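You operate a simulated robot arm through the tools that you are given. There is no shell and no other tool. Be economical: measure what you need, move in short steps, check, and stop when the job is done.

The job below is to be done with a simulated two-armed robot. You get a single attempt, and the scene is never put back.

JOB
Finish the kit tray: add the card's pack, clip its yellow bag shut.
Fine: the pack named on the kit card comes from the blue drawer and stands in the tray's empty half; shut the drawer; use the black clip. Set down upright: what you pick out. Where these are worked on the way, their far stop is far enough and under half their travel is too little: blue drawer.

It is judged by the outcome, as a careful person would: the job done as asked, and still so three seconds after it is handed in. It fails if anything else is knocked over, pushed out of place, dropped, spilled or broken.

ROBOT AND FRAMES
Two 7-joint arms with two-finger parallel grippers on one trunk, on a base that drives. Base frame: it is fixed to the floor where the robot stands at the start and does not move with it; the origin is under the middle of the robot, x ahead of it, y to its left, z up; the surface under the hand at the start is at about z = 900. Lengths are in mm, angles in degrees, forces in N, time in s.
The left shoulder is at the start at [20, 113, 1266], the right one opposite. With the tool pointing down near the work surface each hand reaches from about 220 to 600 mm from the robot's upright axis, wherever it stands, measured 20 degrees to its own side. Places, roughly: black clip (3x4x6 cm) [700, -300, 1100]; blue drawer [600, -100, 800]; clip bar [600, -400, 1000]; head of the yellow bag [-100, -1100, 1100]; kitbox [-100, -1000, 900]. Payload 1.57 kg a hand.
The TCP of each hand is the grasp point between the finger pads, 30 mm short of the fingertips. In the tool frame z runs along the fingers and y along their closing line. Largest opening 80 mm; finger width 17, thickness 12; the body of the gripper, 40 by 82 mm, starts 80 mm behind the TCP.
Orientation is told as [roll, pitch, yaw] about the base's x, y, z axes, in that order, counted from this pose: with the fingers straight down and closing along the base's y, the tool's x points along the base's -x, its y along +y and its z along -z.

CONTROLS
- The arms move only by the tool send_rows. It takes "left_rows", "right_rows" or both (then of equal length, played together; a hand with none holds still); each is a list of rows, each a list of 7 numbers: the shift along the base's x, y, z in mm, then the turn, a rotation vector about the base's x, y, z in degrees, then the closure in counts, from 0 (fully open) to 255 (shut). In form: [[tx, ty, tz, ax, ay, az, gripper], ...]. A call has 1 to 10 rows; each row shifts and turns the commanded pose from where the row before left it. Each row takes 0.2 s and may step no farther than 50 mm and 8.6 degrees from the row before; otherwise, or with a gripper value out of range, the whole call is refused. Where a pose cannot be reached the arm comes as near as it can. A force on the tool above 50 N (or 10 N above the force at the start of the call, whichever is more), or a blocked arm, ends the call early, and 0.2 s more pass. Each finger travels about 45 mm/s and halts on what it meets, pressing with about 40 N; the grip force reading is that of the motor and also rises with nothing between the fingers. The clock runs only during rows and for 0.2 s after the last one: add rows that do not move to give the fingers time. The reply holds the time, the measured pose of the TCP, the force on the tool along the base axes, the opening and the grip force, in the units named above and with some noise, with the torque about the TCP (base axes, N m) and any sound that the robot's microphone picked up.
- Cameras (640 x 400 px; columns grow to the right, rows downward): "scene" is now at [100.2, -53.3, 1387.2]; the picture's right is [-0.55, -0.83, 0.00], its down [-0.54, 0.35, -0.77] and it looks along [0.64, -0.42, -0.64] (base axes); focal length 214 px, centre (320, 200). "left" rides on the left gripper at [72, 7, -122] in its tool frame; the picture's right is [-0.09, 1.00, 0.00], its down [-0.84, -0.08, -0.54] and it looks along [-0.54, -0.05, 0.84] (tool axes); focal length 238 px, centre (320, 200). "right" rides on the right gripper at [72, -7, -122] in its tool frame; the picture's right is [0.09, 1.00, 0.00], its down [-0.84, 0.08, -0.54] and it looks along [-0.54, 0.05, 0.84] (tool axes); focal length 238 px, centre (320, 200). There is no depth. A picture from a camera that has moved, and an enlarged one, comes with that camera's place and axes in the base frame and with its lens. The place of the scene camera against the robot may be out by one fixed shift of up to 25 mm in any direction.
- get_image(camera): a new picture of that camera. No time passes.
- lift_body(by): slides the trunk up (or, below 0, down) by that many mm; the arms and the scene camera ride with it, the base frame stays. It gives what a move gives, with no picture.
- steer(legs): drives the robot by 1 to 6 legs, each [ahead, left, turn to the left] in mm, mm and degrees, along the robot's own axes; the way and the turn of a leg run together, so that a leg with both is an arc; at most 1500 mm and 180 degrees a leg. The arms and the cameras ride along, it lands a little off, and it stops where it bumps. It gives what a move gives.
- pan_tilt(pan, tilt): turns the head with the scene camera to pan (to the left, within 80 degrees either way) and tilt (down, from -29 to 69), counted from straight ahead of the robot. It gives what a move gives.
- enlarge(camera, box): a new picture of the part [left, top, right, bottom] of that camera's present view, enlarged. No time passes.
- job_done(): hands the job in; it is judged then, once.

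Go step by step. Nothing tells you exact positions but the pictures and the camera data: compare them with the known pose of the tool, close in by small moves and look again before you grip or let go. The budget is 120 turns and 100 pictures, counting those below and the enlarged ones. Unless the task says otherwise, let go and move clear before handing in, and close with one line.

The tools are called after "Emit:" as name(argument=value, ...) on one line, values as JSON. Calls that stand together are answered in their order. send_rows: Moves the arms, as the interface text tells. Its arguments: {"type":"object","properties":{"left_rows":{"type":"array","items":{"type":"array","items":{"type":"number"}}},"right_rows":{"type":"array","items":{"type":"array","items":{"type":"number"}}}},"required":[]} The other tools are called the same way: lift_body (by) slides the trunk up or down; steer (legs) drives the base; pan_tilt (pan, tilt) turns the head that bears the scene camera; get_image (camera) takes a picture; enlarge (camera, box) takes an enlarged picture of a part of a camera's view; job_done () hands the job in.

At the start:

```text
clock: 0.0
left_eef_pos: [400.7, 24.3, 1264.4]
left_tool_rot: [0.0, 0.0, 0.1]
left_ft_force: [-0.2, 0.5, 0.0]
left_torque: [-0.01, -0.04, 0.0]
left_grip_width: 80.0
left_finger_force: 0.2
right_eef_pos: [268.1, -299.1, 1328.7]
right_tool_rot: [-0.1, 0.0, 0.0]
right_ft_force: [-0.4, 0.3, -0.1]
right_torque: [0.02, -0.01, -0.01]
right_grip_width: 80.1
right_finger_force: 0.1
trunk travel left (down, up): [-319.0, 251.0]
robot x, y, heading: [-0.8, 0.7, -0.1]
head pan, tilt: [-33.4, 39.9]
```

scene: 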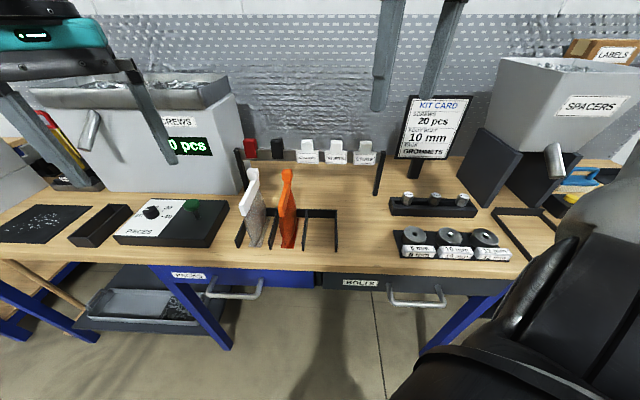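
right: 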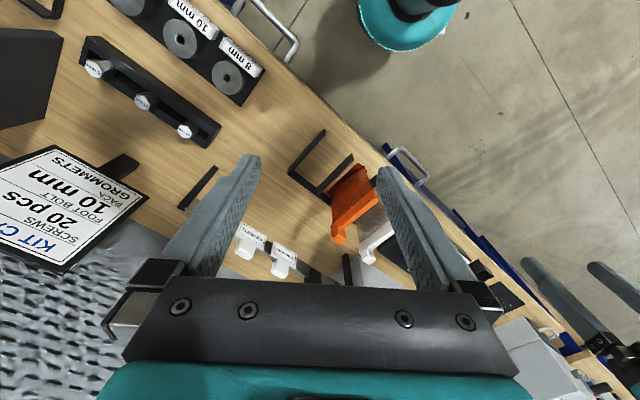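
left: 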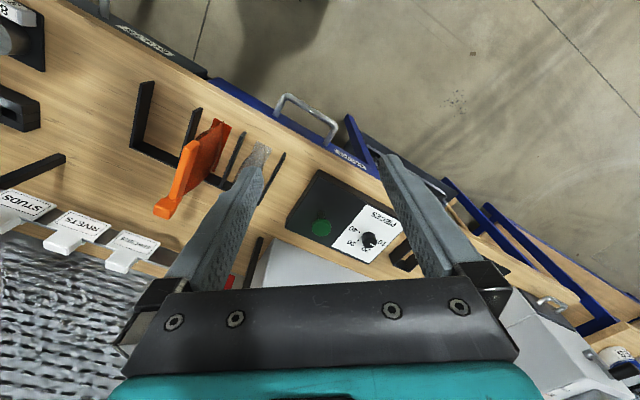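

The card seems to name the pack "GROMMETS"; the blue drawer labelled PACKS is below the bench edge and clips hang on a bar at the back. I'll zoom in on the card, clip bar and drawer.

Emit:
enlarge(camera="scene", box=[220, 80, 480, 240])

Emit:
enlarge(camera="scene", box=[140, 220, 460, 360])

```text
2.46 times, centred on (350, 160) of scene
camera zoom: at [100.2, -53.3, 1387.2], right [-0.55, -0.83, 0.0], down [-0.54, 0.35, -0.77], along [0.64, -0.42, -0.64], focal length 528 px, centre (246, 298)
```

zoom: 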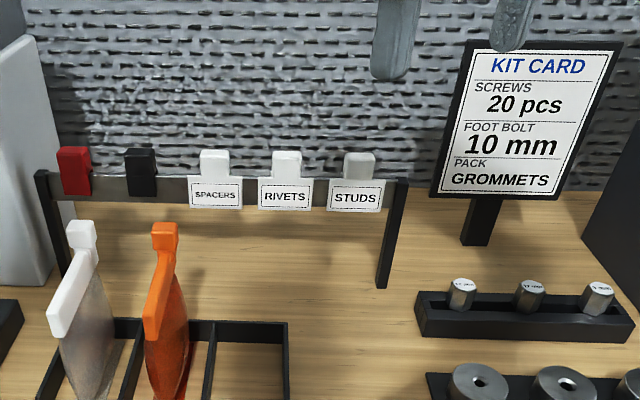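

```text
2.00 times, centred on (300, 290) of scene
camera zoom: at [100.2, -53.3, 1387.2], right [-0.55, -0.83, 0.0], down [-0.54, 0.35, -0.77], along [0.64, -0.42, -0.64], focal length 429 px, centre (360, 20)
```

zoom: 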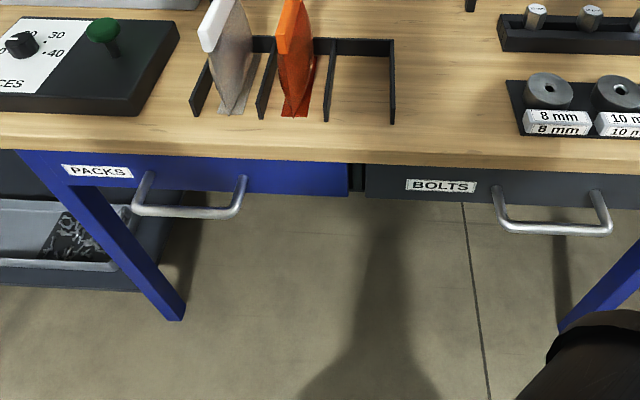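

Card: pack = GROMMETS, drawer = PACKS (blue), and the bench is rotated about -34° from the robot. I'll look right toward the kitbox.

Emit:
pan_tilt(pan=-80, tilt=30)

Emit:
get_image(camera="scene")

```text
clock: 1.1
left_eef_pos: [401.0, 24.9, 1265.1]
left_tool_rot: [0.0, 0.0, 0.0]
left_ft_force: [-1.0, 0.2, 0.6]
left_torque: [-0.01, -0.04, -0.01]
left_grip_width: 80.0
left_finger_force: 0.2
right_eef_pos: [268.1, -299.0, 1328.6]
right_tool_rot: [-0.1, 0.0, 0.0]
right_ft_force: [-0.1, 0.1, -0.8]
right_torque: [0.01, -0.01, -0.01]
right_grip_width: 80.2
right_finger_force: 0.1
trunk travel left (down, up): [-319.0, 251.0]
robot x, y, heading: [1.3, -2.6, -0.1]
head pan, tilt: [-80.0, 30.0]
```

```text
94 pictures are left
camera scene: at [44.9, -95.6, 1402.3], right [-0.98, -0.17, 0.0], down [-0.09, 0.49, -0.87], along [0.15, -0.85, -0.5], focal length 214 px, centre (320, 200)
```

scene: 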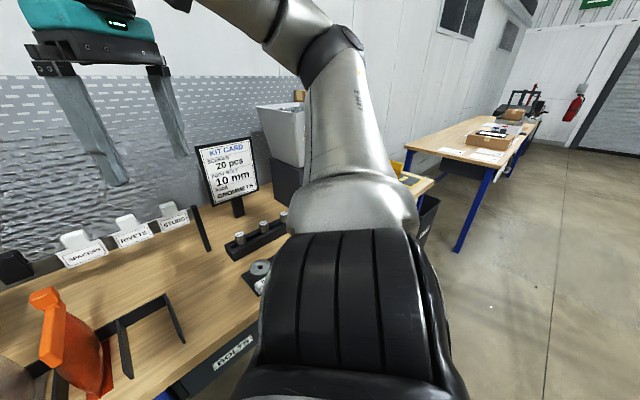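

The bench is turned about -35° relative to the robot, and the kitbox sits at its right end. I'll turn to face the bench, and look.

Emit:
steer(legs=[[0, 0, -34]])

Emit:
pan_tilt(pan=0, tilt=45)

Emit:
get_image(camera="scene")

```text
clock: 3.2
left_eef_pos: [346.2, -203.2, 1262.9]
left_tool_rot: [0.0, 0.1, -34.0]
left_ft_force: [0.0, -0.4, -0.6]
left_torque: [0.0, -0.01, -0.01]
left_grip_width: 80.1
left_finger_force: 0.0
right_eef_pos: [54.9, -398.1, 1329.2]
right_tool_rot: [0.0, 0.1, -34.0]
right_ft_force: [0.2, 0.0, -0.7]
right_torque: [0.0, -0.04, -0.01]
right_grip_width: 79.8
right_finger_force: 0.1
trunk travel left (down, up): [-319.0, 251.0]
robot x, y, heading: [1.4, -2.2, -34.0]
head pan, tilt: [-80.0, 30.0]
```

```text
clock: 4.7
left_eef_pos: [345.5, -204.0, 1265.6]
left_tool_rot: [0.0, -0.1, -33.9]
left_ft_force: [0.2, -0.7, 0.5]
left_torque: [-0.02, 0.02, -0.01]
left_grip_width: 80.2
left_finger_force: 0.1
right_eef_pos: [54.1, -396.9, 1329.1]
right_tool_rot: [0.0, -0.1, -33.9]
right_ft_force: [0.6, -0.4, 0.0]
right_torque: [0.05, 0.01, -0.04]
right_grip_width: 80.1
right_finger_force: 0.0
trunk travel left (down, up): [-319.0, 251.0]
robot x, y, heading: [-1.5, 3.5, -34.0]
head pan, tilt: [0.0, 45.0]
```

```text
93 pictures are left
camera scene: at [94.8, -57.6, 1379.8], right [-0.56, -0.83, 0.0], down [-0.59, 0.4, -0.71], along [0.59, -0.4, -0.71], focal length 214 px, centre (320, 200)
```

scene: 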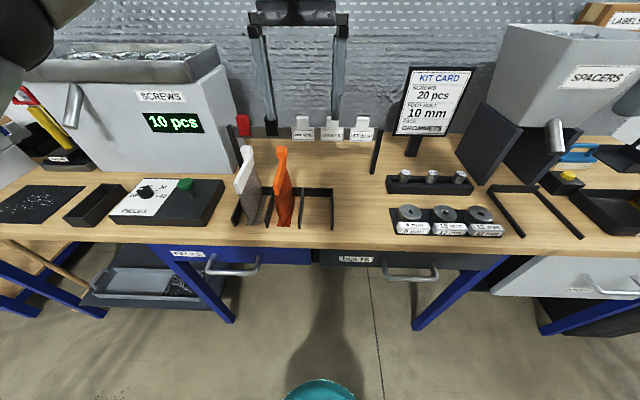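

The bench's normal is about heading -36°. I'll turn 2° more, back off and shift left so the blue drawer is ahead, with room to pull it.

Emit:
steer(legs=[[-110, 130, -2.1]])

Emit:
pan_tilt(pan=0, tilt=50)

Emit:
get_image(camera="scene")

Emit:
get_image(camera="left")

```text
clock: 6.2
left_eef_pos: [320.2, -46.6, 1265.7]
left_tool_rot: [-0.1, -0.1, -36.0]
left_ft_force: [0.8, -0.9, 0.6]
left_torque: [-0.02, 0.01, 0.0]
left_grip_width: 79.9
left_finger_force: 0.0
right_eef_pos: [24.4, -228.8, 1330.0]
right_tool_rot: [0.0, 0.0, -36.1]
right_ft_force: [0.0, -0.3, 1.0]
right_torque: [0.0, 0.0, 0.0]
right_grip_width: 80.1
right_finger_force: 0.1
trunk travel left (down, up): [-319.0, 251.0]
robot x, y, heading: [-16.6, 168.3, -36.3]
head pan, tilt: [0.0, 45.0]
```

```text
clock: 6.8
left_eef_pos: [321.8, -47.3, 1264.0]
left_tool_rot: [-0.1, 0.0, -36.0]
left_ft_force: [0.4, -0.5, -0.5]
left_torque: [0.01, -0.03, 0.03]
left_grip_width: 80.0
left_finger_force: 0.0
right_eef_pos: [24.8, -229.9, 1328.4]
right_tool_rot: [0.0, 0.0, -36.2]
right_ft_force: [-0.2, -0.3, 0.6]
right_torque: [-0.03, 0.01, -0.03]
right_grip_width: 79.9
right_finger_force: 0.1
trunk travel left (down, up): [-319.0, 251.0]
robot x, y, heading: [-15.4, 170.3, -36.2]
head pan, tilt: [0.0, 50.0]
```

```text
92 pictures are left
camera scene: at [73.9, 111.3, 1372.9], right [-0.59, -0.81, 0.0], down [-0.62, 0.45, -0.64], along [0.52, -0.38, -0.77], focal length 214 px, centre (320, 200)
```

scene: 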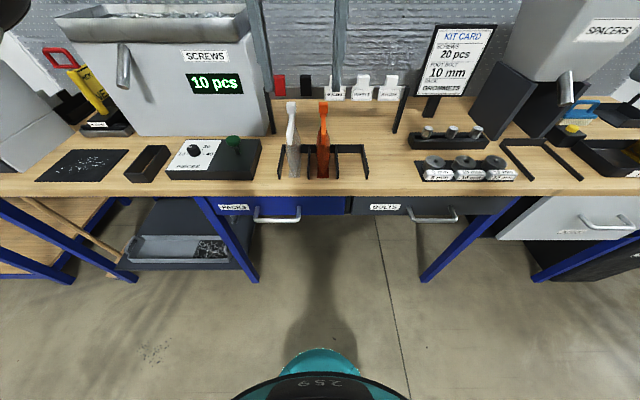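

```text
91 pictures are left
camera left: at [267.8, 0.9, 1386.9], right [0.66, 0.75, 0.0], down [0.63, -0.55, 0.54], along [0.41, -0.36, -0.84], focal length 238 px, centre (320, 200)
```

left: 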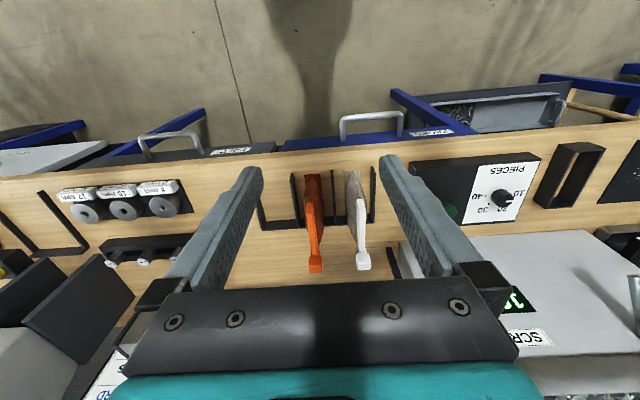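

Blue drawer handle is at about (455,-6,815). I'll close the left hand and lower it in front of the handle, then check.

Emit:
send_rows(left_rows=[[9.9, 6.7, -36, 0, 0, 0, 255], [9.9, 6.7, -36, 0, 0, 0, 255], [9.9, 6.7, -36, 0, 0, 0, 255], [9.9, 6.7, -36, 0, 0, 0, 255], [9.9, 6.7, -36, 0, 0, 0, 255], [9.9, 6.7, -36, 0, 0, 0, 255], [9.9, 6.7, -36, 0, 0, 0, 255], [9.9, 6.7, -36, 0, 0, 0, 255], [9.9, 6.7, -36, 0, 0, 0, 255], [9.9, 6.7, -36, 0, 0, 0, 255]])

Emit:
get_image(camera="left")

Emit:
enlarge(camera="scene", box=[200, 140, 360, 240])

```text
clock: 9.0
left_eef_pos: [422.0, 20.3, 904.3]
left_tool_rot: [0.0, 0.0, -36.0]
left_ft_force: [0.5, -0.1, 0.8]
left_torque: [-0.02, 0.02, 0.01]
left_grip_width: 0.0
left_finger_force: 21.4
right_eef_pos: [24.0, -230.5, 1329.9]
right_tool_rot: [0.0, 0.0, -36.1]
right_ft_force: [-0.6, -0.3, 0.6]
right_torque: [-0.01, 0.0, 0.02]
right_grip_width: 80.0
right_finger_force: 0.1
trunk travel left (down, up): [-319.0, 251.0]
robot x, y, heading: [-11.9, 173.9, -36.3]
head pan, tilt: [0.0, 50.0]
```

```text
90 pictures are left
camera left: at [368.2, 68.9, 1026.8], right [0.66, 0.75, 0.0], down [0.63, -0.55, 0.54], along [0.41, -0.36, -0.84], focal length 238 px, centre (320, 200)
```

left: 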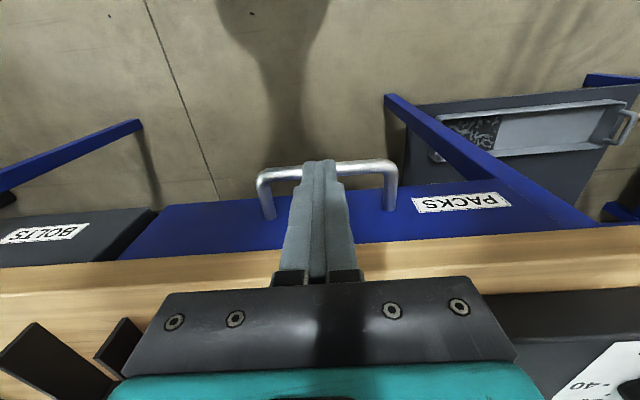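

```text
4.00 times, centred on (280, 190) of scene
camera zoom: at [74.1, 111.6, 1372.8], right [-0.59, -0.81, 0.0], down [-0.62, 0.45, -0.64], along [0.52, -0.38, -0.77], focal length 858 px, centre (480, 240)
```

zoom: 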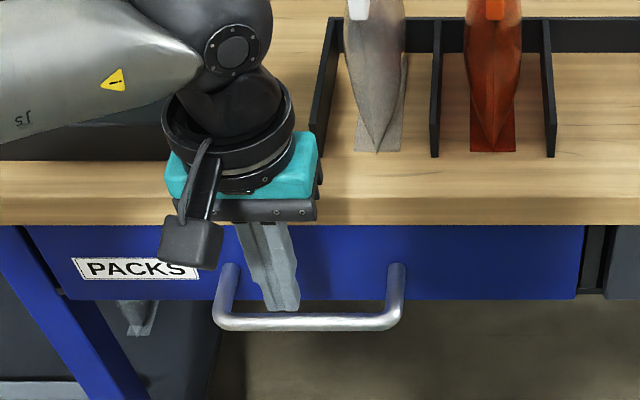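

Handle bar is at about z 820, 28 mm ahead of the closed fingers; the fingertips are above it. I'll move forward over the gap and lower behind the bar.

Emit:
send_rows(left_rows=[[22.5, -11.5, 0, 0, 0, 0, 255], [22.5, -11.5, 0, 0, 0, 0, 255], [0, 0, -25, 0, 0, 0, 255], [0, 0, -25, 0, 0, 0, 255], [0, 0, -19, 0, 0, 0, 255]])

Emit:
get_image(camera="left")

Emit:
enlarge(camera="scene", box=[200, 140, 360, 240])

```text
clock: 10.2
left_eef_pos: [467.6, -3.0, 835.0]
left_tool_rot: [-0.1, 0.1, -36.0]
left_ft_force: [1.5, 0.2, -0.8]
left_torque: [-0.02, 0.02, 0.04]
left_grip_width: 0.2
left_finger_force: 21.4
right_eef_pos: [24.0, -230.1, 1330.2]
right_tool_rot: [0.1, 0.0, -36.1]
right_ft_force: [0.7, 0.5, -0.2]
right_torque: [-0.01, 0.0, 0.0]
right_grip_width: 80.0
right_finger_force: 0.1
trunk travel left (down, up): [-319.0, 251.0]
robot x, y, heading: [-16.0, 168.4, -36.1]
head pan, tilt: [0.0, 50.0]
```

```text
88 pictures are left
camera left: at [412.1, 45.7, 957.0], right [0.66, 0.75, 0.0], down [0.63, -0.55, 0.54], along [0.41, -0.36, -0.84], focal length 238 px, centre (320, 200)
```

left: 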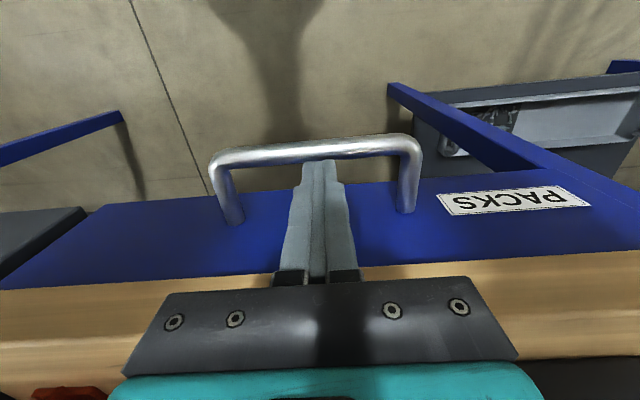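

```text
4.00 times, centred on (280, 190) of scene
camera zoom: at [73.8, 111.5, 1372.8], right [-0.59, -0.81, 0.0], down [-0.62, 0.45, -0.64], along [0.52, -0.38, -0.77], focal length 858 px, centre (480, 240)
```

zoom: 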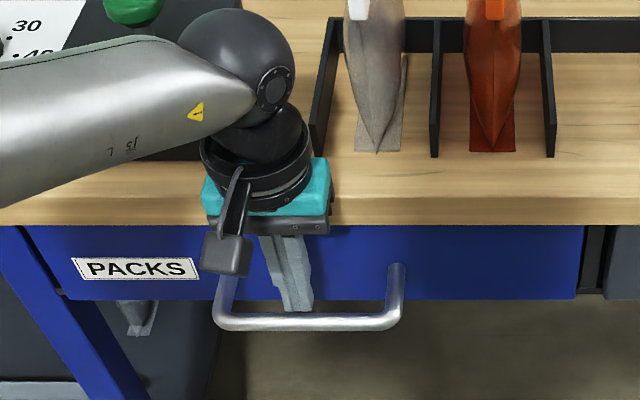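

The fingers are behind the bar. I'll lower slightly more and pull the drawer toward the robot.

Emit:
send_rows(left_rows=[[0, 0, -8, 0, 0, 0, 255], [-16, 12, 0, 0, 0, 0, 255], [-16, 12, 0, 0, 0, 0, 255], [-16, 12, 0, 0, 0, 0, 255], [-16, 12, 0, 0, 0, 0, 255], [-16, 12, 0, 0, 0, 0, 255]])

Emit:
get_image(camera="scene")

```text
clock: 11.6
left_eef_pos: [386.0, 55.6, 828.1]
left_tool_rot: [0.0, 0.1, -36.0]
left_ft_force: [-0.4, -0.1, 0.2]
left_torque: [0.0, -0.01, -0.02]
left_grip_width: 0.0
left_finger_force: 22.0
right_eef_pos: [24.3, -229.0, 1330.0]
right_tool_rot: [0.0, 0.0, -36.0]
right_ft_force: [0.2, -1.0, -1.4]
right_torque: [0.01, -0.01, 0.0]
right_grip_width: 80.1
right_finger_force: 0.1
trunk travel left (down, up): [-319.0, 251.0]
robot x, y, heading: [-19.6, 170.8, -36.1]
head pan, tilt: [0.0, 50.0]
```

```text
86 pictures are left
camera scene: at [73.5, 111.9, 1372.9], right [-0.59, -0.81, 0.0], down [-0.62, 0.45, -0.64], along [0.52, -0.38, -0.77], focal length 214 px, centre (320, 200)
```

scene: 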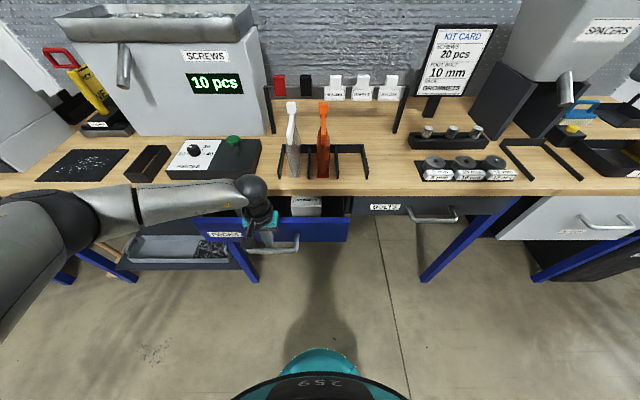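

The drawer is opening (about 80 mm). I'll keep pulling until it stops.

Emit:
send_rows(left_rows=[[-16, 12, 0, 0, 0, 0, 255], [-16, 12, 0, 0, 0, 0, 255], [-16, 12, 0, 0, 0, 0, 255], [-16, 12, 0, 0, 0, 0, 255], [-16, 12, 0, 0, 0, 0, 255], [-16, 12, 0, 0, 0, 0, 255], [-16, 12, 0, 0, 0, 0, 255]])

Emit:
get_image(camera="scene")

Emit:
get_image(camera="left")

```text
clock: 13.2
left_eef_pos: [272.0, 141.3, 827.4]
left_tool_rot: [0.1, 0.1, -36.0]
left_ft_force: [0.5, 0.4, 0.1]
left_torque: [0.03, -0.02, -0.02]
left_grip_width: 0.0
left_finger_force: 21.3
right_eef_pos: [25.7, -229.1, 1329.1]
right_tool_rot: [0.0, 0.0, -36.2]
right_ft_force: [0.2, 0.0, 0.2]
right_torque: [-0.01, 0.01, 0.05]
right_grip_width: 80.2
right_finger_force: 0.1
trunk travel left (down, up): [-319.0, 251.0]
robot x, y, heading: [-17.9, 172.8, -36.1]
head pan, tilt: [0.0, 50.0]
```

```text
85 pictures are left
camera scene: at [73.5, 111.9, 1372.9], right [-0.59, -0.81, 0.0], down [-0.62, 0.45, -0.64], along [0.52, -0.38, -0.77], focal length 214 px, centre (320, 200)
```

scene: 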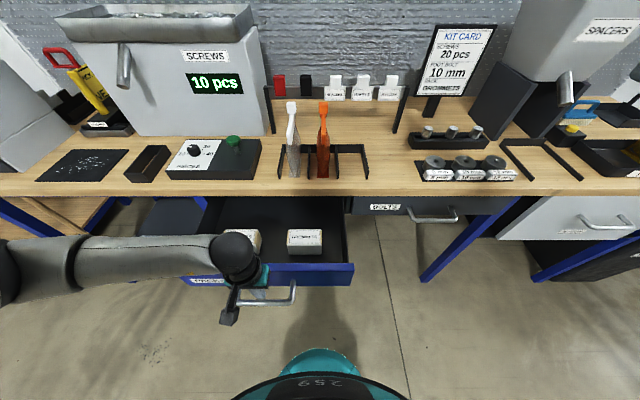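

```text
84 pictures are left
camera left: at [219.0, 189.8, 950.0], right [0.66, 0.75, 0.0], down [0.63, -0.56, 0.54], along [0.41, -0.36, -0.84], focal length 238 px, centre (320, 200)
```

left: 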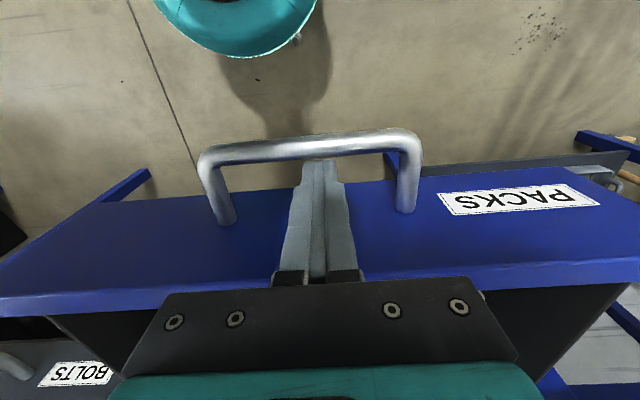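

Drawer is open about 230 mm with packs visible. I'll pull a bit further to find the stop, then lift clear to look inside.

Emit:
send_rows(left_rows=[[-16, 12, 0, 0, 0, 0, 255], [-16, 12, 0, 0, 0, 0, 255], [0, 0, 45, 0, 0, 0, 255], [0, 0, 45, 0, 0, 0, 255], [0, 0, 45, 0, 0, 0, 255], [0, 0, 45, 0, 0, 0, 255], [0, 0, 45, 0, 0, 0, 255]])

Emit:
enlarge(camera="scene", box=[190, 180, 370, 300])

Emit:
get_image(camera="left")

```text
clock: 14.8
left_eef_pos: [266.6, 140.2, 1043.8]
left_tool_rot: [0.1, 0.2, -36.1]
left_ft_force: [0.0, -0.2, -0.4]
left_torque: [0.01, 0.0, -0.02]
left_grip_width: 0.0
left_finger_force: 21.2
left hand out of reach, approached as far as the arm can: row 5, 6, 7
right_eef_pos: [25.1, -230.0, 1329.1]
right_tool_rot: [0.0, 0.0, -36.1]
right_ft_force: [0.9, 0.6, -0.1]
right_torque: [0.01, 0.01, 0.0]
right_grip_width: 79.9
right_finger_force: 0.1
trunk travel left (down, up): [-319.0, 251.0]
robot x, y, heading: [-19.0, 170.4, -36.2]
head pan, tilt: [0.0, 50.0]
```

```text
3.33 times, centred on (280, 240) of scene
camera zoom: at [73.8, 111.3, 1372.8], right [-0.59, -0.81, 0.0], down [-0.62, 0.45, -0.64], along [0.52, -0.38, -0.77], focal length 715 px, centre (453, 67)
```

zoom: 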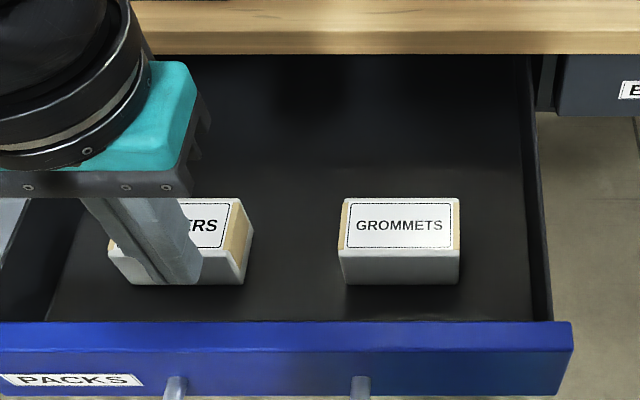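

```text
82 pictures are left
camera left: at [211.7, 188.0, 1165.3], right [0.66, 0.75, 0.0], down [0.63, -0.56, 0.54], along [0.41, -0.36, -0.84], focal length 238 px, centre (320, 200)
```

left: 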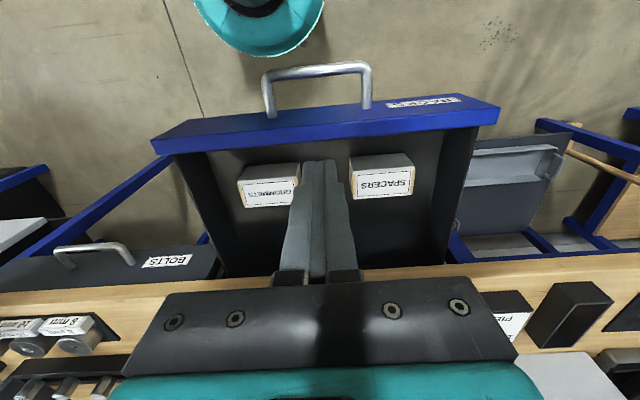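

GROMMETS is the right-hand box in the drawer (about 100 mm wide, 50 deep), so I'll grip it front-to-back with the right hand. Moving the left hand aside and the right hand over the box with a 90° turn.

Emit:
send_rows(left_rows=[[11.8, 16.1, 10, 0, 0, 0, 255], [11.8, 16.1, 10, 0, 0, 0, 255], [11.8, 16.1, 10, 0, 0, 0, 255], [11.8, 16.1, 10, 0, 0, 0, 255], [11.8, 16.1, 10, 0, 0, 0, 255], [11.8, 16.1, 10, 0, 0, 0, 255], [11.8, 16.1, 10, 0, 0, 0, 255], [11.8, 16.1, 10, 0, 0, 0, 255], [11.8, 16.1, 10, 0, 0, 0, 255], [11.8, 16.1, 10, 0, 0, 0, 255]], right_rows=[[28.5, 21.9, -25, 0, 0, 8.5, 0], [28.5, 21.9, -25, 0, 0, 8.5, 0], [28.5, 21.9, -25, 0, 0, 8.5, 0], [28.5, 21.9, -25, 0, 0, 8.5, 0], [28.5, 21.9, -25, 0, 0, 8.5, 0], [28.5, 21.9, -25, 0, 0, 8.5, 0], [28.5, 21.9, -25, 0, 0, 8.5, 0], [28.5, 21.9, -25, 0, 0, 8.5, 0], [28.5, 21.9, -25, 0, 0, 8.5, 0], [28.5, 21.9, -25, 0, 0, 8.5, 0]])

Emit:
get_image(camera="right")

Emit:
get_image(camera="scene")

```text
clock: 17.0
left_eef_pos: [385.1, 300.9, 1144.3]
left_tool_rot: [0.0, -0.1, -36.1]
left_ft_force: [0.2, 0.0, 0.7]
left_torque: [-0.01, 0.0, -0.05]
left_grip_width: 0.2
left_finger_force: 20.9
left hand out of reach, approached as far as the arm can: row 1
right_eef_pos: [266.8, -16.2, 1079.7]
right_tool_rot: [0.8, 0.2, 44.4]
right_ft_force: [-1.0, -0.4, 0.4]
right_torque: [-0.05, -0.02, 0.02]
right_grip_width: 80.1
right_finger_force: 0.0
right hand out of reach, approached as far as the arm can: row 10
trunk travel left (down, up): [-319.0, 251.0]
robot x, y, heading: [-12.8, 168.3, -36.0]
head pan, tilt: [0.0, 50.0]
```

```text
81 pictures are left
camera right: at [220.2, -71.5, 1201.6], right [-0.76, 0.65, 0.01], down [0.55, 0.64, 0.54], along [0.34, 0.42, -0.84], focal length 238 px, centre (320, 200)
```

right: 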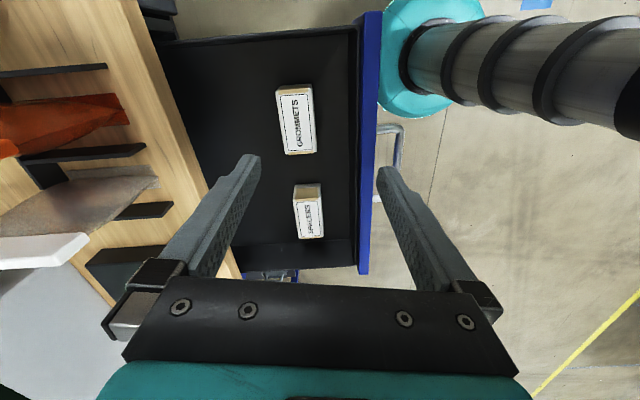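

```text
80 pictures are left
camera scene: at [72.7, 112.2, 1373.0], right [-0.59, -0.81, 0.0], down [-0.62, 0.45, -0.64], along [0.52, -0.38, -0.77], focal length 214 px, centre (320, 200)
```

scene: 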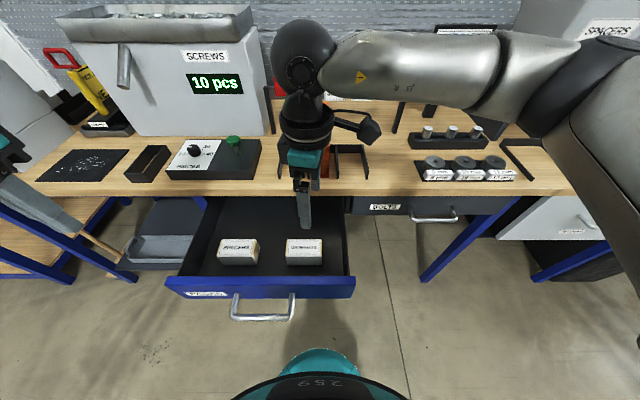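

Box top is at about (310,-19,808). I'll go above it with the final yaw and slightly narrowed fingers, then re-check.

Emit:
send_rows(right_rows=[[8.6, -0.6, -36, 0, 0, 2, 40], [8.6, -0.6, -36, 0, 0, 2, 40], [8.6, -0.6, -36, 0, 0, 2, 40], [8.6, -0.6, -36, 0, 0, 2, 40], [8.6, -0.6, -36, 0, 0, 1.5, 40], [0, 0, 0, 0, 0, 0, 40]])

Emit:
get_image(camera="right")

Emit:
enlarge(camera="scene", box=[190, 180, 370, 300])

```text
clock: 18.4
left_eef_pos: [386.9, 300.9, 1144.2]
left_tool_rot: [0.0, 0.0, -36.1]
left_ft_force: [-0.7, -0.4, 0.8]
left_torque: [0.0, 0.0, 0.03]
left_grip_width: 0.0
left_finger_force: 20.6
right_eef_pos: [235.3, -24.5, 1077.6]
right_tool_rot: [0.8, 0.2, 47.2]
right_ft_force: [-1.4, 0.0, 0.3]
right_torque: [0.02, 0.0, 0.0]
right_grip_width: 67.5
right_finger_force: 0.1
right hand out of reach, approached as far as the arm can: row 1, 2, 3, 4, 5
trunk travel left (down, up): [-319.0, 251.0]
robot x, y, heading: [-11.8, 168.4, -36.1]
head pan, tilt: [0.0, 50.0]
```

```text
79 pictures are left
camera right: at [191.8, -82.9, 1199.4], right [-0.79, 0.61, 0.01], down [0.52, 0.66, 0.54], along [0.32, 0.44, -0.84], focal length 238 px, centre (320, 200)
```

right: 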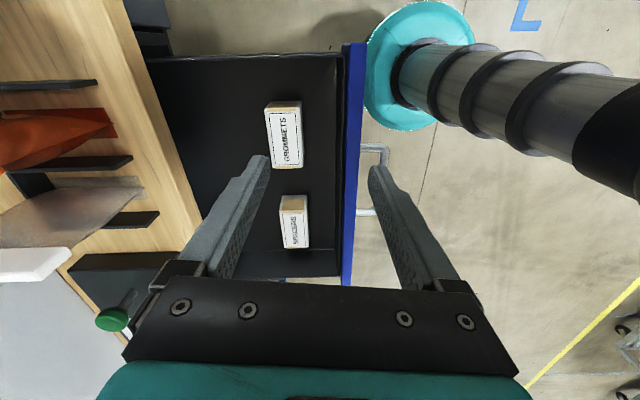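

```text
3.33 times, centred on (280, 240) of scene
camera zoom: at [73.9, 111.5, 1372.8], right [-0.59, -0.81, 0.0], down [-0.62, 0.45, -0.64], along [0.52, -0.38, -0.77], focal length 715 px, centre (453, 67)
```

zoom: 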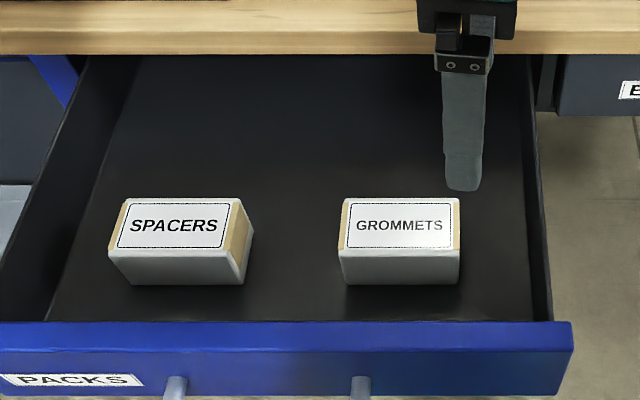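

The right wrist is at its limit there; the left hand turned the other way should fit better. I'll retreat the right hand and rotate the left while approaching.

Emit:
send_rows(right_rows=[[-17.7, -24.2, 10, 0, 0, -8.3, 0], [-17.7, -24.2, 10, 0, 0, -8.3, 0], [-17.7, -24.2, 10, 0, 0, -8.3, 0], [-17.7, -24.2, 10, 0, 0, -8.3, 0], [-17.7, -24.2, 10, 0, 0, -8.3, 0], [-17.7, -24.2, 10, 0, 0, -8.3, 0], [-17.7, -24.2, 10, 0, 0, -8.3, 0], [-17.7, -24.2, 10, 0, 0, -8.3, 0], [-17.7, -24.2, 10, 0, 0, -8.3, 0], [-17.7, -24.2, 10, 0, 0, -8.3, 0]], left_rows=[[1.4, -19.6, 0, 0, 0, 8.5, 40], [1.4, -19.6, 0, 0, 0, 8.5, 40], [1.4, -19.6, 0, 0, 0, 8.5, 40], [1.4, -19.6, 0, 0, 0, 8.5, 40], [1.4, -19.6, 0, 0, 0, 8.5, 40], [1.4, -19.6, 0, 0, 0, 8.5, 40], [1.4, -19.6, 0, 0, 0, 8.5, 40], [1.4, -19.6, 0, 0, 0, 8.5, 40], [1.4, -19.6, 0, 0, 0, 8.5, 40], [1.4, -19.6, 0, 0, 0, 8.5, 40]])

```text
clock: 20.6
left_eef_pos: [400.0, 102.2, 1142.9]
left_tool_rot: [0.0, -0.1, 49.1]
left_ft_force: [-0.5, -1.0, 0.6]
left_torque: [0.0, -0.01, -0.02]
left_grip_width: 67.3
left_finger_force: 0.0
right_eef_pos: [56.8, -268.2, 1178.8]
right_tool_rot: [0.8, 0.2, -35.7]
right_ft_force: [-0.7, 0.4, -0.3]
right_torque: [0.0, 0.0, 0.01]
right_grip_width: 80.1
right_finger_force: 0.1
trunk travel left (down, up): [-319.0, 251.0]
robot x, y, heading: [-13.9, 168.3, -35.9]
head pan, tilt: [0.0, 50.0]
```

Left rotated fine. Now I'll move it above the grommets box.

Emit:
send_rows(left_rows=[[-12.9, -17.3, -28, 0, 0, 0.7, 40], [-12.9, -17.3, -28, 0, 0, 0.7, 40], [-12.9, -17.3, -28, 0, 0, 0.7, 40], [-12.9, -17.3, -28, 0, 0, 0.7, 40], [-12.9, -17.3, -28, 0, 0, 0.7, 40], [-12.9, -17.3, -28, 0, 0, 0.7, 40], [-12.9, -17.3, -28, 0, 0, 0.7, 40]])

Emit:
get_image(camera="left")

Emit:
enlarge(camera="scene", box=[190, 180, 370, 300])

```text
clock: 22.2
left_eef_pos: [310.3, -18.6, 946.4]
left_tool_rot: [0.1, -0.1, 53.9]
left_ft_force: [-0.7, 0.0, 1.1]
left_torque: [0.0, -0.04, -0.01]
left_grip_width: 67.2
left_finger_force: 0.0
right_eef_pos: [57.1, -268.1, 1178.8]
right_tool_rot: [0.8, 0.3, -35.6]
right_ft_force: [-0.5, 0.9, 1.2]
right_torque: [-0.01, -0.03, 0.01]
right_grip_width: 80.1
right_finger_force: 0.1
trunk travel left (down, up): [-319.0, 251.0]
robot x, y, heading: [-16.4, 171.0, -36.0]
head pan, tilt: [0.0, 50.0]
```

```text
77 pictures are left
camera left: at [262.0, -71.2, 1068.4], right [-0.75, 0.66, 0.0], down [0.56, 0.63, 0.54], along [0.36, 0.41, -0.84], focal length 238 px, centre (320, 200)
```

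left: 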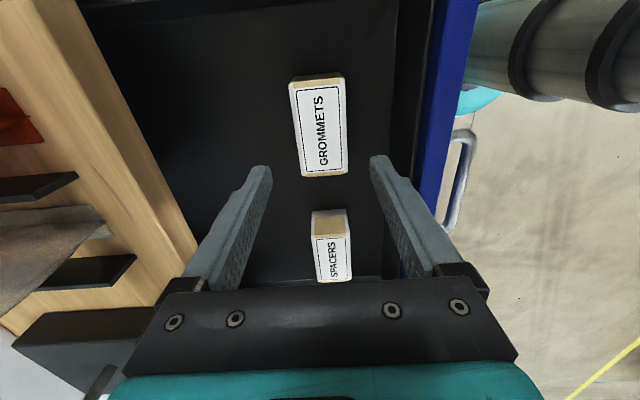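

```text
3.33 times, centred on (280, 240) of scene
camera zoom: at [73.7, 111.1, 1372.8], right [-0.59, -0.81, 0.0], down [-0.62, 0.45, -0.64], along [0.52, -0.38, -0.77], focal length 715 px, centre (453, 67)
```

zoom: 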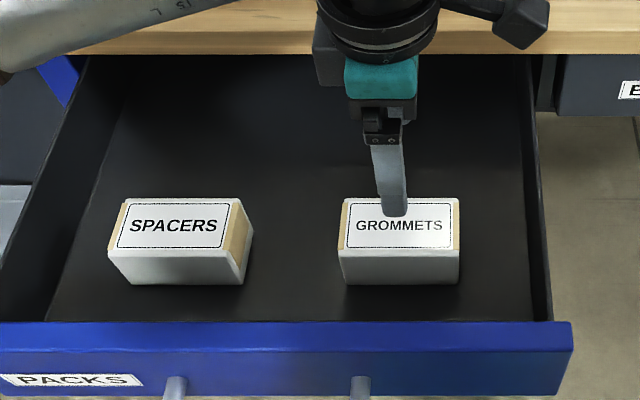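

The box is well centred between fingers. I'll open slightly wider, shift a few mm and descend.

Emit:
send_rows(left_rows=[[1, 4, -20, 0, 0, 0, 15], [0, 0, -30, 0, 0, 0, 15], [0, 0, -30, 0, 0, 0, 15], [0, 0, -25, 0, 0, 0, 15], [0, 0, -15, 0, 0, 0, 15], [0, 0, -10, 0, 0, 0, 15]])

Emit:
get_image(camera="left")

Emit:
enlarge(camera="scene", box=[190, 180, 370, 300])

```text
clock: 23.6
left_eef_pos: [311.6, -12.9, 817.1]
left_tool_rot: [0.0, 0.0, 53.9]
left_ft_force: [0.3, 0.2, 0.7]
left_torque: [-0.05, -0.01, 0.01]
left_grip_width: 75.5
left_finger_force: 0.0
right_eef_pos: [57.4, -268.0, 1178.7]
right_tool_rot: [0.8, 0.2, -35.7]
right_ft_force: [0.9, -0.2, -0.5]
right_torque: [0.0, -0.03, 0.0]
right_grip_width: 79.7
right_finger_force: 0.0
trunk travel left (down, up): [-319.0, 251.0]
robot x, y, heading: [-12.5, 169.7, -36.3]
head pan, tilt: [0.0, 50.0]
```

```text
75 pictures are left
camera left: at [263.5, -66.9, 938.6], right [-0.75, 0.66, 0.0], down [0.56, 0.63, 0.54], along [0.36, 0.41, -0.84], focal length 238 px, centre (320, 200)
```

left: 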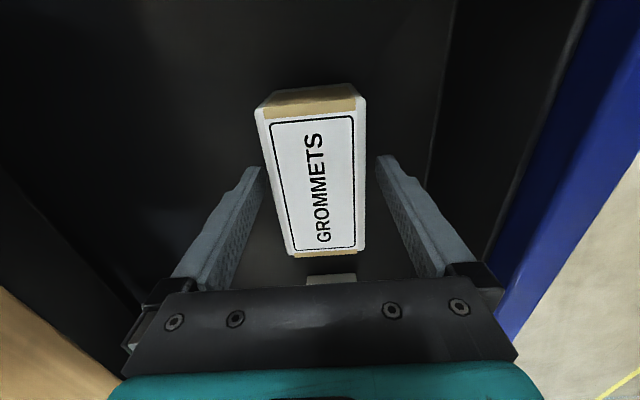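

```text
3.33 times, centred on (280, 240) of scene
camera zoom: at [73.9, 111.5, 1372.8], right [-0.59, -0.81, 0.0], down [-0.62, 0.45, -0.64], along [0.52, -0.38, -0.77], focal length 715 px, centre (453, 67)
```

zoom: 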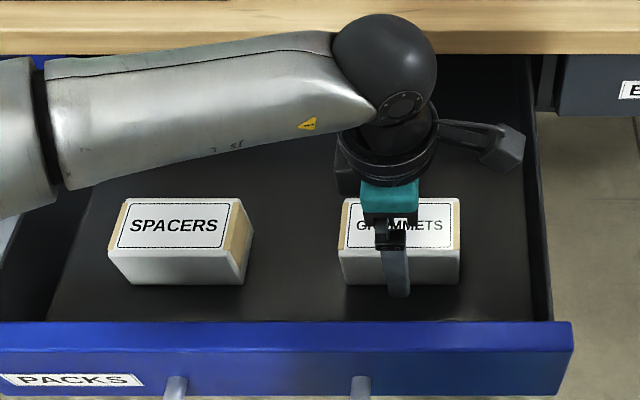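

Fingers straddle the box. I'll lower 10 mm more and close.

Emit:
send_rows(left_rows=[[1, 0, -10, 0, 0, 0, 15], [0, 0, 0, 0, 0, 0, 150], [0, 0, 0, 0, 0, 0, 200], [0, 0, 0, 0, 0, 0, 255], [0, 0, 0, 0, 0, 0, 255]])

```text
clock: 24.8
left_eef_pos: [312.0, -13.1, 808.0]
left_tool_rot: [0.0, 0.0, 53.9]
left_ft_force: [0.1, 0.7, 0.4]
left_torque: [-0.01, -0.04, -0.01]
left_grip_width: 54.9
left_finger_force: 37.5
right_eef_pos: [57.2, -267.2, 1178.6]
right_tool_rot: [0.9, 0.1, -35.7]
right_ft_force: [0.3, 0.2, -0.3]
right_torque: [-0.02, -0.03, 0.03]
right_grip_width: 80.0
right_finger_force: 0.0
trunk travel left (down, up): [-319.0, 251.0]
robot x, y, heading: [-14.7, 163.7, -36.3]
head pan, tilt: [0.0, 50.0]
```

The box is gripped (55 mm). Lifting it straight out of the drawer.

Emit:
send_rows(left_rows=[[0, 0, 20, 0, 0, 0, 255], [0, 0, 40, 0, 0, 0, 255], [0, 0, 45, 0, 0, 0, 255], [0, 0, 45, 0, 0, 0, 255], [0, 0, 45, 0, 0, 0, 255], [0, 0, 45, 0, 0, 0, 255], [0, 0, 45, 0, 0, 0, 255]])

Emit:
get_image(camera="left")

Emit:
get_image(camera="scene")

```text
clock: 26.4
left_eef_pos: [311.5, -15.9, 1092.4]
left_tool_rot: [0.0, -0.1, 54.0]
left_ft_force: [0.4, -0.1, -1.0]
left_torque: [0.0, 0.01, 0.0]
left_grip_width: 54.6
left_finger_force: 40.3
right_eef_pos: [57.3, -267.9, 1178.1]
right_tool_rot: [0.8, 0.2, -35.8]
right_ft_force: [0.4, 0.4, -0.7]
right_torque: [0.03, 0.0, 0.01]
right_grip_width: 79.8
right_finger_force: 0.1
trunk travel left (down, up): [-319.0, 251.0]
robot x, y, heading: [-18.2, 171.3, -36.0]
head pan, tilt: [0.0, 50.0]
```

```text
73 pictures are left
camera left: at [263.5, -68.2, 1214.0], right [-0.75, 0.66, 0.0], down [0.56, 0.63, 0.54], along [0.36, 0.41, -0.84], focal length 238 px, centre (320, 200)
```

left: 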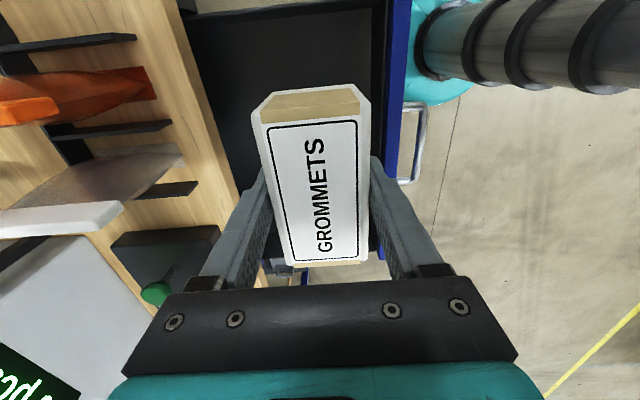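

```text
72 pictures are left
camera scene: at [73.7, 111.5, 1372.8], right [-0.59, -0.81, 0.0], down [-0.62, 0.45, -0.64], along [0.52, -0.38, -0.77], focal length 214 px, centre (320, 200)
```

scene: 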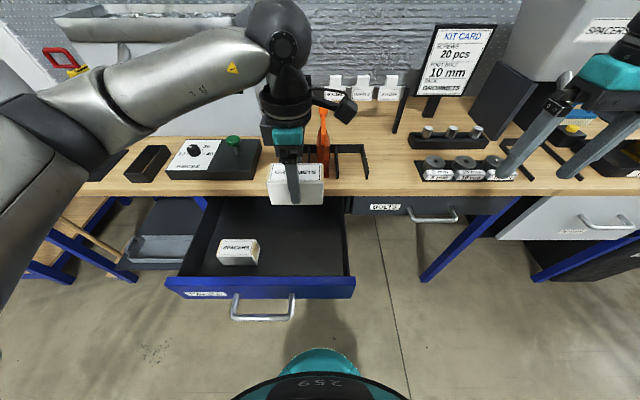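

The box is held and clear. I'll back the robot off and shift left, so the right hand can push the drawer front shut.

Emit:
steer(legs=[[-130, 0, 0], [0, 120, 0]])

Emit:
get_image(camera="scene")

Emit:
get_image(camera="right")

```text
clock: 28.6
left_eef_pos: [277.0, 159.3, 1091.3]
left_tool_rot: [0.0, 0.0, 53.9]
left_ft_force: [-0.1, -0.1, -1.7]
left_torque: [-0.06, 0.02, 0.03]
left_grip_width: 54.3
left_finger_force: 40.1
right_eef_pos: [22.4, -94.0, 1178.3]
right_tool_rot: [0.8, 0.2, -35.7]
right_ft_force: [0.1, 0.4, -0.7]
right_torque: [0.0, 0.02, 0.0]
right_grip_width: 80.1
right_finger_force: 0.1
trunk travel left (down, up): [-319.0, 251.0]
robot x, y, heading: [-49.8, 342.8, -36.3]
head pan, tilt: [0.0, 50.0]
```

```text
71 pictures are left
camera scene: at [39.2, 285.8, 1372.8], right [-0.59, -0.81, 0.0], down [-0.62, 0.45, -0.64], along [0.52, -0.38, -0.77], focal length 214 px, centre (320, 200)
```

scene: 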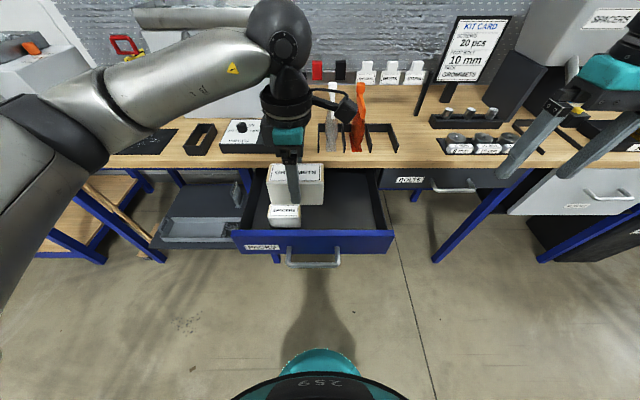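

```text
70 pictures are left
camera right: at [-41.2, -57.8, 1300.4], right [0.51, 0.86, 0.01], down [0.72, -0.43, 0.54], along [0.47, -0.26, -0.84], focal length 238 px, centre (320, 200)
```

right: 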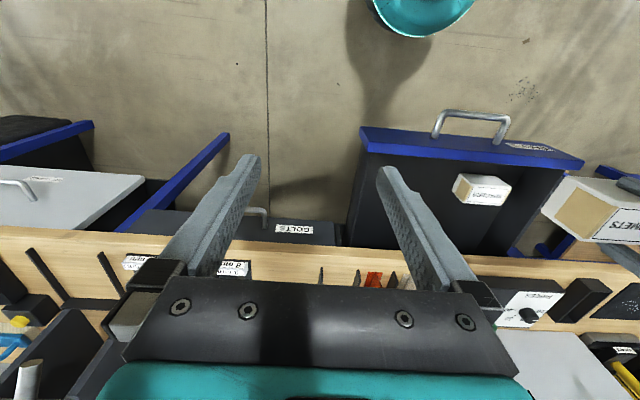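

Drawer face is at forward-line ~117, handle just left of my push point. I'll move the box hand aside and lower the closed right hand in front of the drawer's face.

Emit:
send_rows(left_rows=[[16.5, 22.6, 0, 0, 0, 0, 255], [16.5, 22.6, 0, 0, 0, 0, 255], [16.5, 22.6, 0, 0, 0, 0, 255], [16.5, 22.6, 0, 0, 0, 0, 255], [16.5, 22.6, 0, 0, 0, 0, 255], [0, 0, 0, 0, 0, 0, 255], [0, 0, 0, 0, 0, 0, 255], [0, 0, 0, 0, 0, 0, 255], [0, 0, 0, 0, 0, 0, 255], [0, 0, 0, 0, 0, 0, 255]], right_rows=[[13.2, 18.6, -32.8, 0, 0, 0, 255], [13.2, 18.6, -32.8, 0, 0, 0, 255], [13.2, 18.6, -32.8, 0, 0, 0, 255], [13.2, 18.6, -32.8, 0, 0, 0, 255], [13.2, 18.6, -32.8, 0, 0, 0, 255], [13.2, 18.6, -32.8, 0, 0, 0, 255], [13.2, 18.6, -32.8, 0, 0, 0, 255], [13.2, 18.6, -32.8, 0, 0, 0, 255], [13.2, 18.6, -32.8, 0, 0, 0, 255], [13.2, 18.6, -32.8, 0, 0, 0, 255]])

Emit:
get_image(camera="scene")

Emit:
get_image(camera="right")

```text
clock: 30.8
left_eef_pos: [360.5, 272.3, 1093.3]
left_tool_rot: [0.0, 0.0, 53.9]
left_ft_force: [0.2, 0.6, -1.8]
left_torque: [-0.01, -0.01, 0.01]
left_grip_width: 54.4
left_finger_force: 40.2
right_eef_pos: [154.8, 91.5, 849.5]
right_tool_rot: [0.8, 0.2, -35.7]
right_ft_force: [0.2, 0.0, -0.1]
right_torque: [-0.01, 0.0, 0.02]
right_grip_width: 0.0
right_finger_force: 21.7
trunk travel left (down, up): [-319.0, 251.0]
robot x, y, heading: [-53.0, 340.9, -36.3]
head pan, tilt: [0.0, 50.0]
```

```text
69 pictures are left
camera scene: at [38.9, 285.0, 1372.8], right [-0.59, -0.81, 0.0], down [-0.62, 0.45, -0.64], along [0.52, -0.38, -0.77], focal length 214 px, centre (320, 200)
```

scene: 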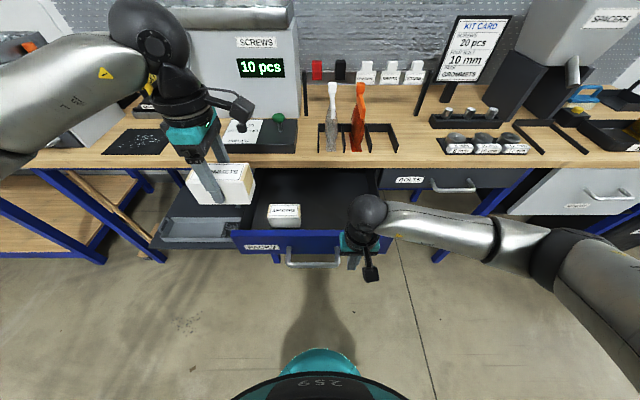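

```text
68 pictures are left
camera right: at [90.4, 127.4, 971.5], right [0.51, 0.86, 0.01], down [0.72, -0.43, 0.54], along [0.47, -0.26, -0.84], focal length 238 px, centre (320, 200)
```

right: 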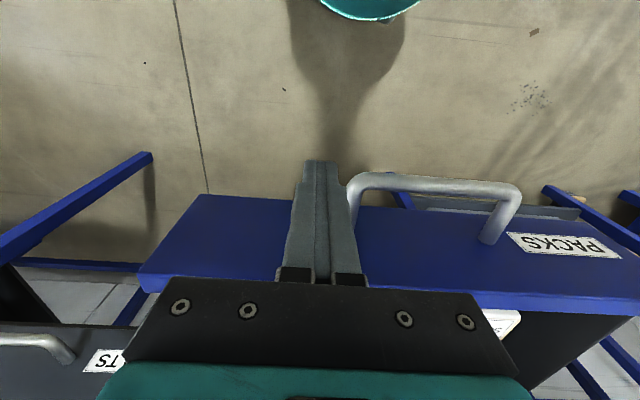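

The closed fingers are just right of the handle, before the face. I'll shift a little right and push forward.

Emit:
send_rows(right_rows=[[-8.9, -12.1, 0, 0, 0, 0, 255], [20, -14.6, 0, 0, 0, 0, 255], [20, -14.6, 0, 0, 0, 0, 255], [20, -14.6, 0, 0, 0, 0, 255], [20, -14.6, 0, 0, 0, 0, 255], [20, -14.6, 0, 0, 0, 0, 255], [20, -14.6, 0, 0, 0, 0, 255], [20, -14.6, 0, 0, 0, 0, 255], [20, -14.6, 0, 0, 0, 0, 255]])

Emit:
get_image(camera="scene")

```text
clock: 32.8
left_eef_pos: [359.9, 271.1, 1091.8]
left_tool_rot: [-0.1, 0.0, 54.0]
left_ft_force: [0.3, -0.5, -1.3]
left_torque: [0.0, 0.0, 0.02]
left_grip_width: 54.5
left_finger_force: 40.1
right_eef_pos: [306.6, -36.5, 850.7]
right_tool_rot: [0.8, 0.2, -35.7]
right_ft_force: [-0.3, 0.6, 0.7]
right_torque: [0.02, -0.02, -0.01]
right_grip_width: 0.1
right_finger_force: 21.3
trunk travel left (down, up): [-319.0, 251.0]
robot x, y, heading: [-51.7, 342.6, -36.2]
head pan, tilt: [0.0, 50.0]
```

```text
67 pictures are left
camera scene: at [39.3, 285.0, 1372.8], right [-0.59, -0.81, 0.0], down [-0.62, 0.45, -0.64], along [0.52, -0.38, -0.77], focal length 214 px, centre (320, 200)
```

scene: 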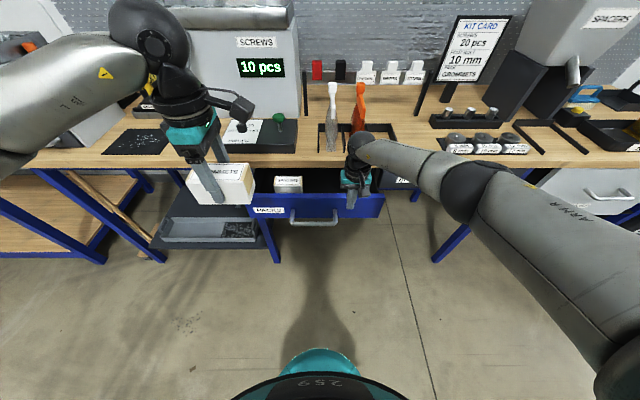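

Drawer pushed most of the way. I'll drive ahead 100 mm (hand keeps pushing) and then finish with the arm.

Emit:
steer(legs=[[100, 0, 0]])

Emit:
send_rows(right_rows=[[8, -5.9, 0, 0, 0, 0, 255], [8, -5.9, 0, 0, 0, 0, 255], [8, -5.9, 0, 0, 0, 0, 255]])

Emit:
get_image(camera="scene")

Emit:
get_image(camera="right")

```text
clock: 33.9
left_eef_pos: [439.4, 212.9, 1091.9]
left_tool_rot: [0.1, 0.0, 53.9]
left_ft_force: [0.2, -0.4, -1.7]
left_torque: [0.07, 0.01, -0.04]
left_grip_width: 54.4
left_finger_force: 39.4
right_eef_pos: [386.0, -94.5, 849.4]
right_tool_rot: [0.8, 0.2, -35.6]
right_ft_force: [-0.5, -0.3, -0.7]
right_torque: [0.01, 0.03, -0.01]
right_grip_width: 0.1
right_finger_force: 21.5
trunk travel left (down, up): [-319.0, 251.0]
robot x, y, heading: [32.3, 281.3, -36.1]
head pan, tilt: [0.0, 50.0]
```

```text
clock: 34.7
left_eef_pos: [439.3, 214.2, 1091.3]
left_tool_rot: [-0.1, 0.1, 53.9]
left_ft_force: [-0.8, -0.1, -0.8]
left_torque: [0.02, 0.0, -0.03]
left_grip_width: 54.4
left_finger_force: 39.7
right_eef_pos: [405.0, -110.1, 851.6]
right_tool_rot: [0.8, 0.2, -35.7]
right_ft_force: [-0.4, 1.5, -0.3]
right_torque: [0.07, -0.01, -0.03]
right_grip_width: 0.0
right_finger_force: 20.8
right hand out of reach, approached as far as the arm can: row 3
trunk travel left (down, up): [-319.0, 251.0]
robot x, y, heading: [27.2, 283.9, -35.9]
head pan, tilt: [0.0, 50.0]
```

```text
66 pictures are left
camera scene: at [118.5, 226.9, 1372.8], right [-0.59, -0.81, 0.0], down [-0.62, 0.45, -0.64], along [0.52, -0.38, -0.77], focal length 214 px, centre (320, 200)
```

scene: 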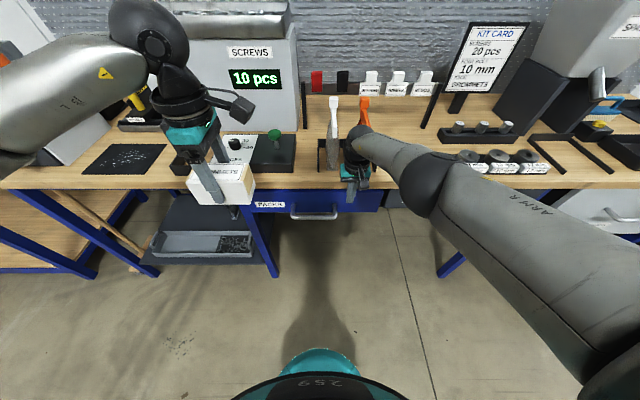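

```text
65 pictures are left
camera right: at [341.7, -74.4, 973.6], right [0.51, 0.86, 0.01], down [0.72, -0.43, 0.54], along [0.47, -0.26, -0.84], focal length 238 px, centre (320, 200)
```

right: 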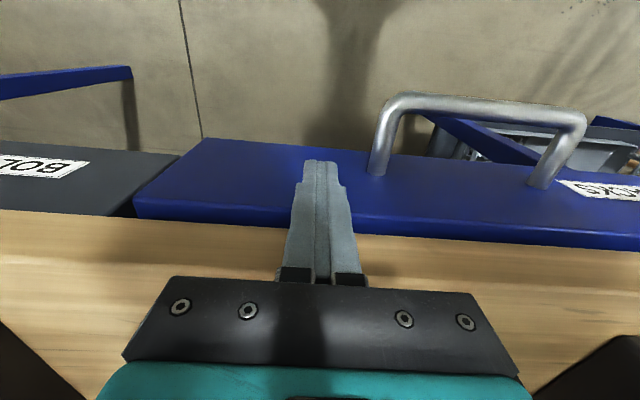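

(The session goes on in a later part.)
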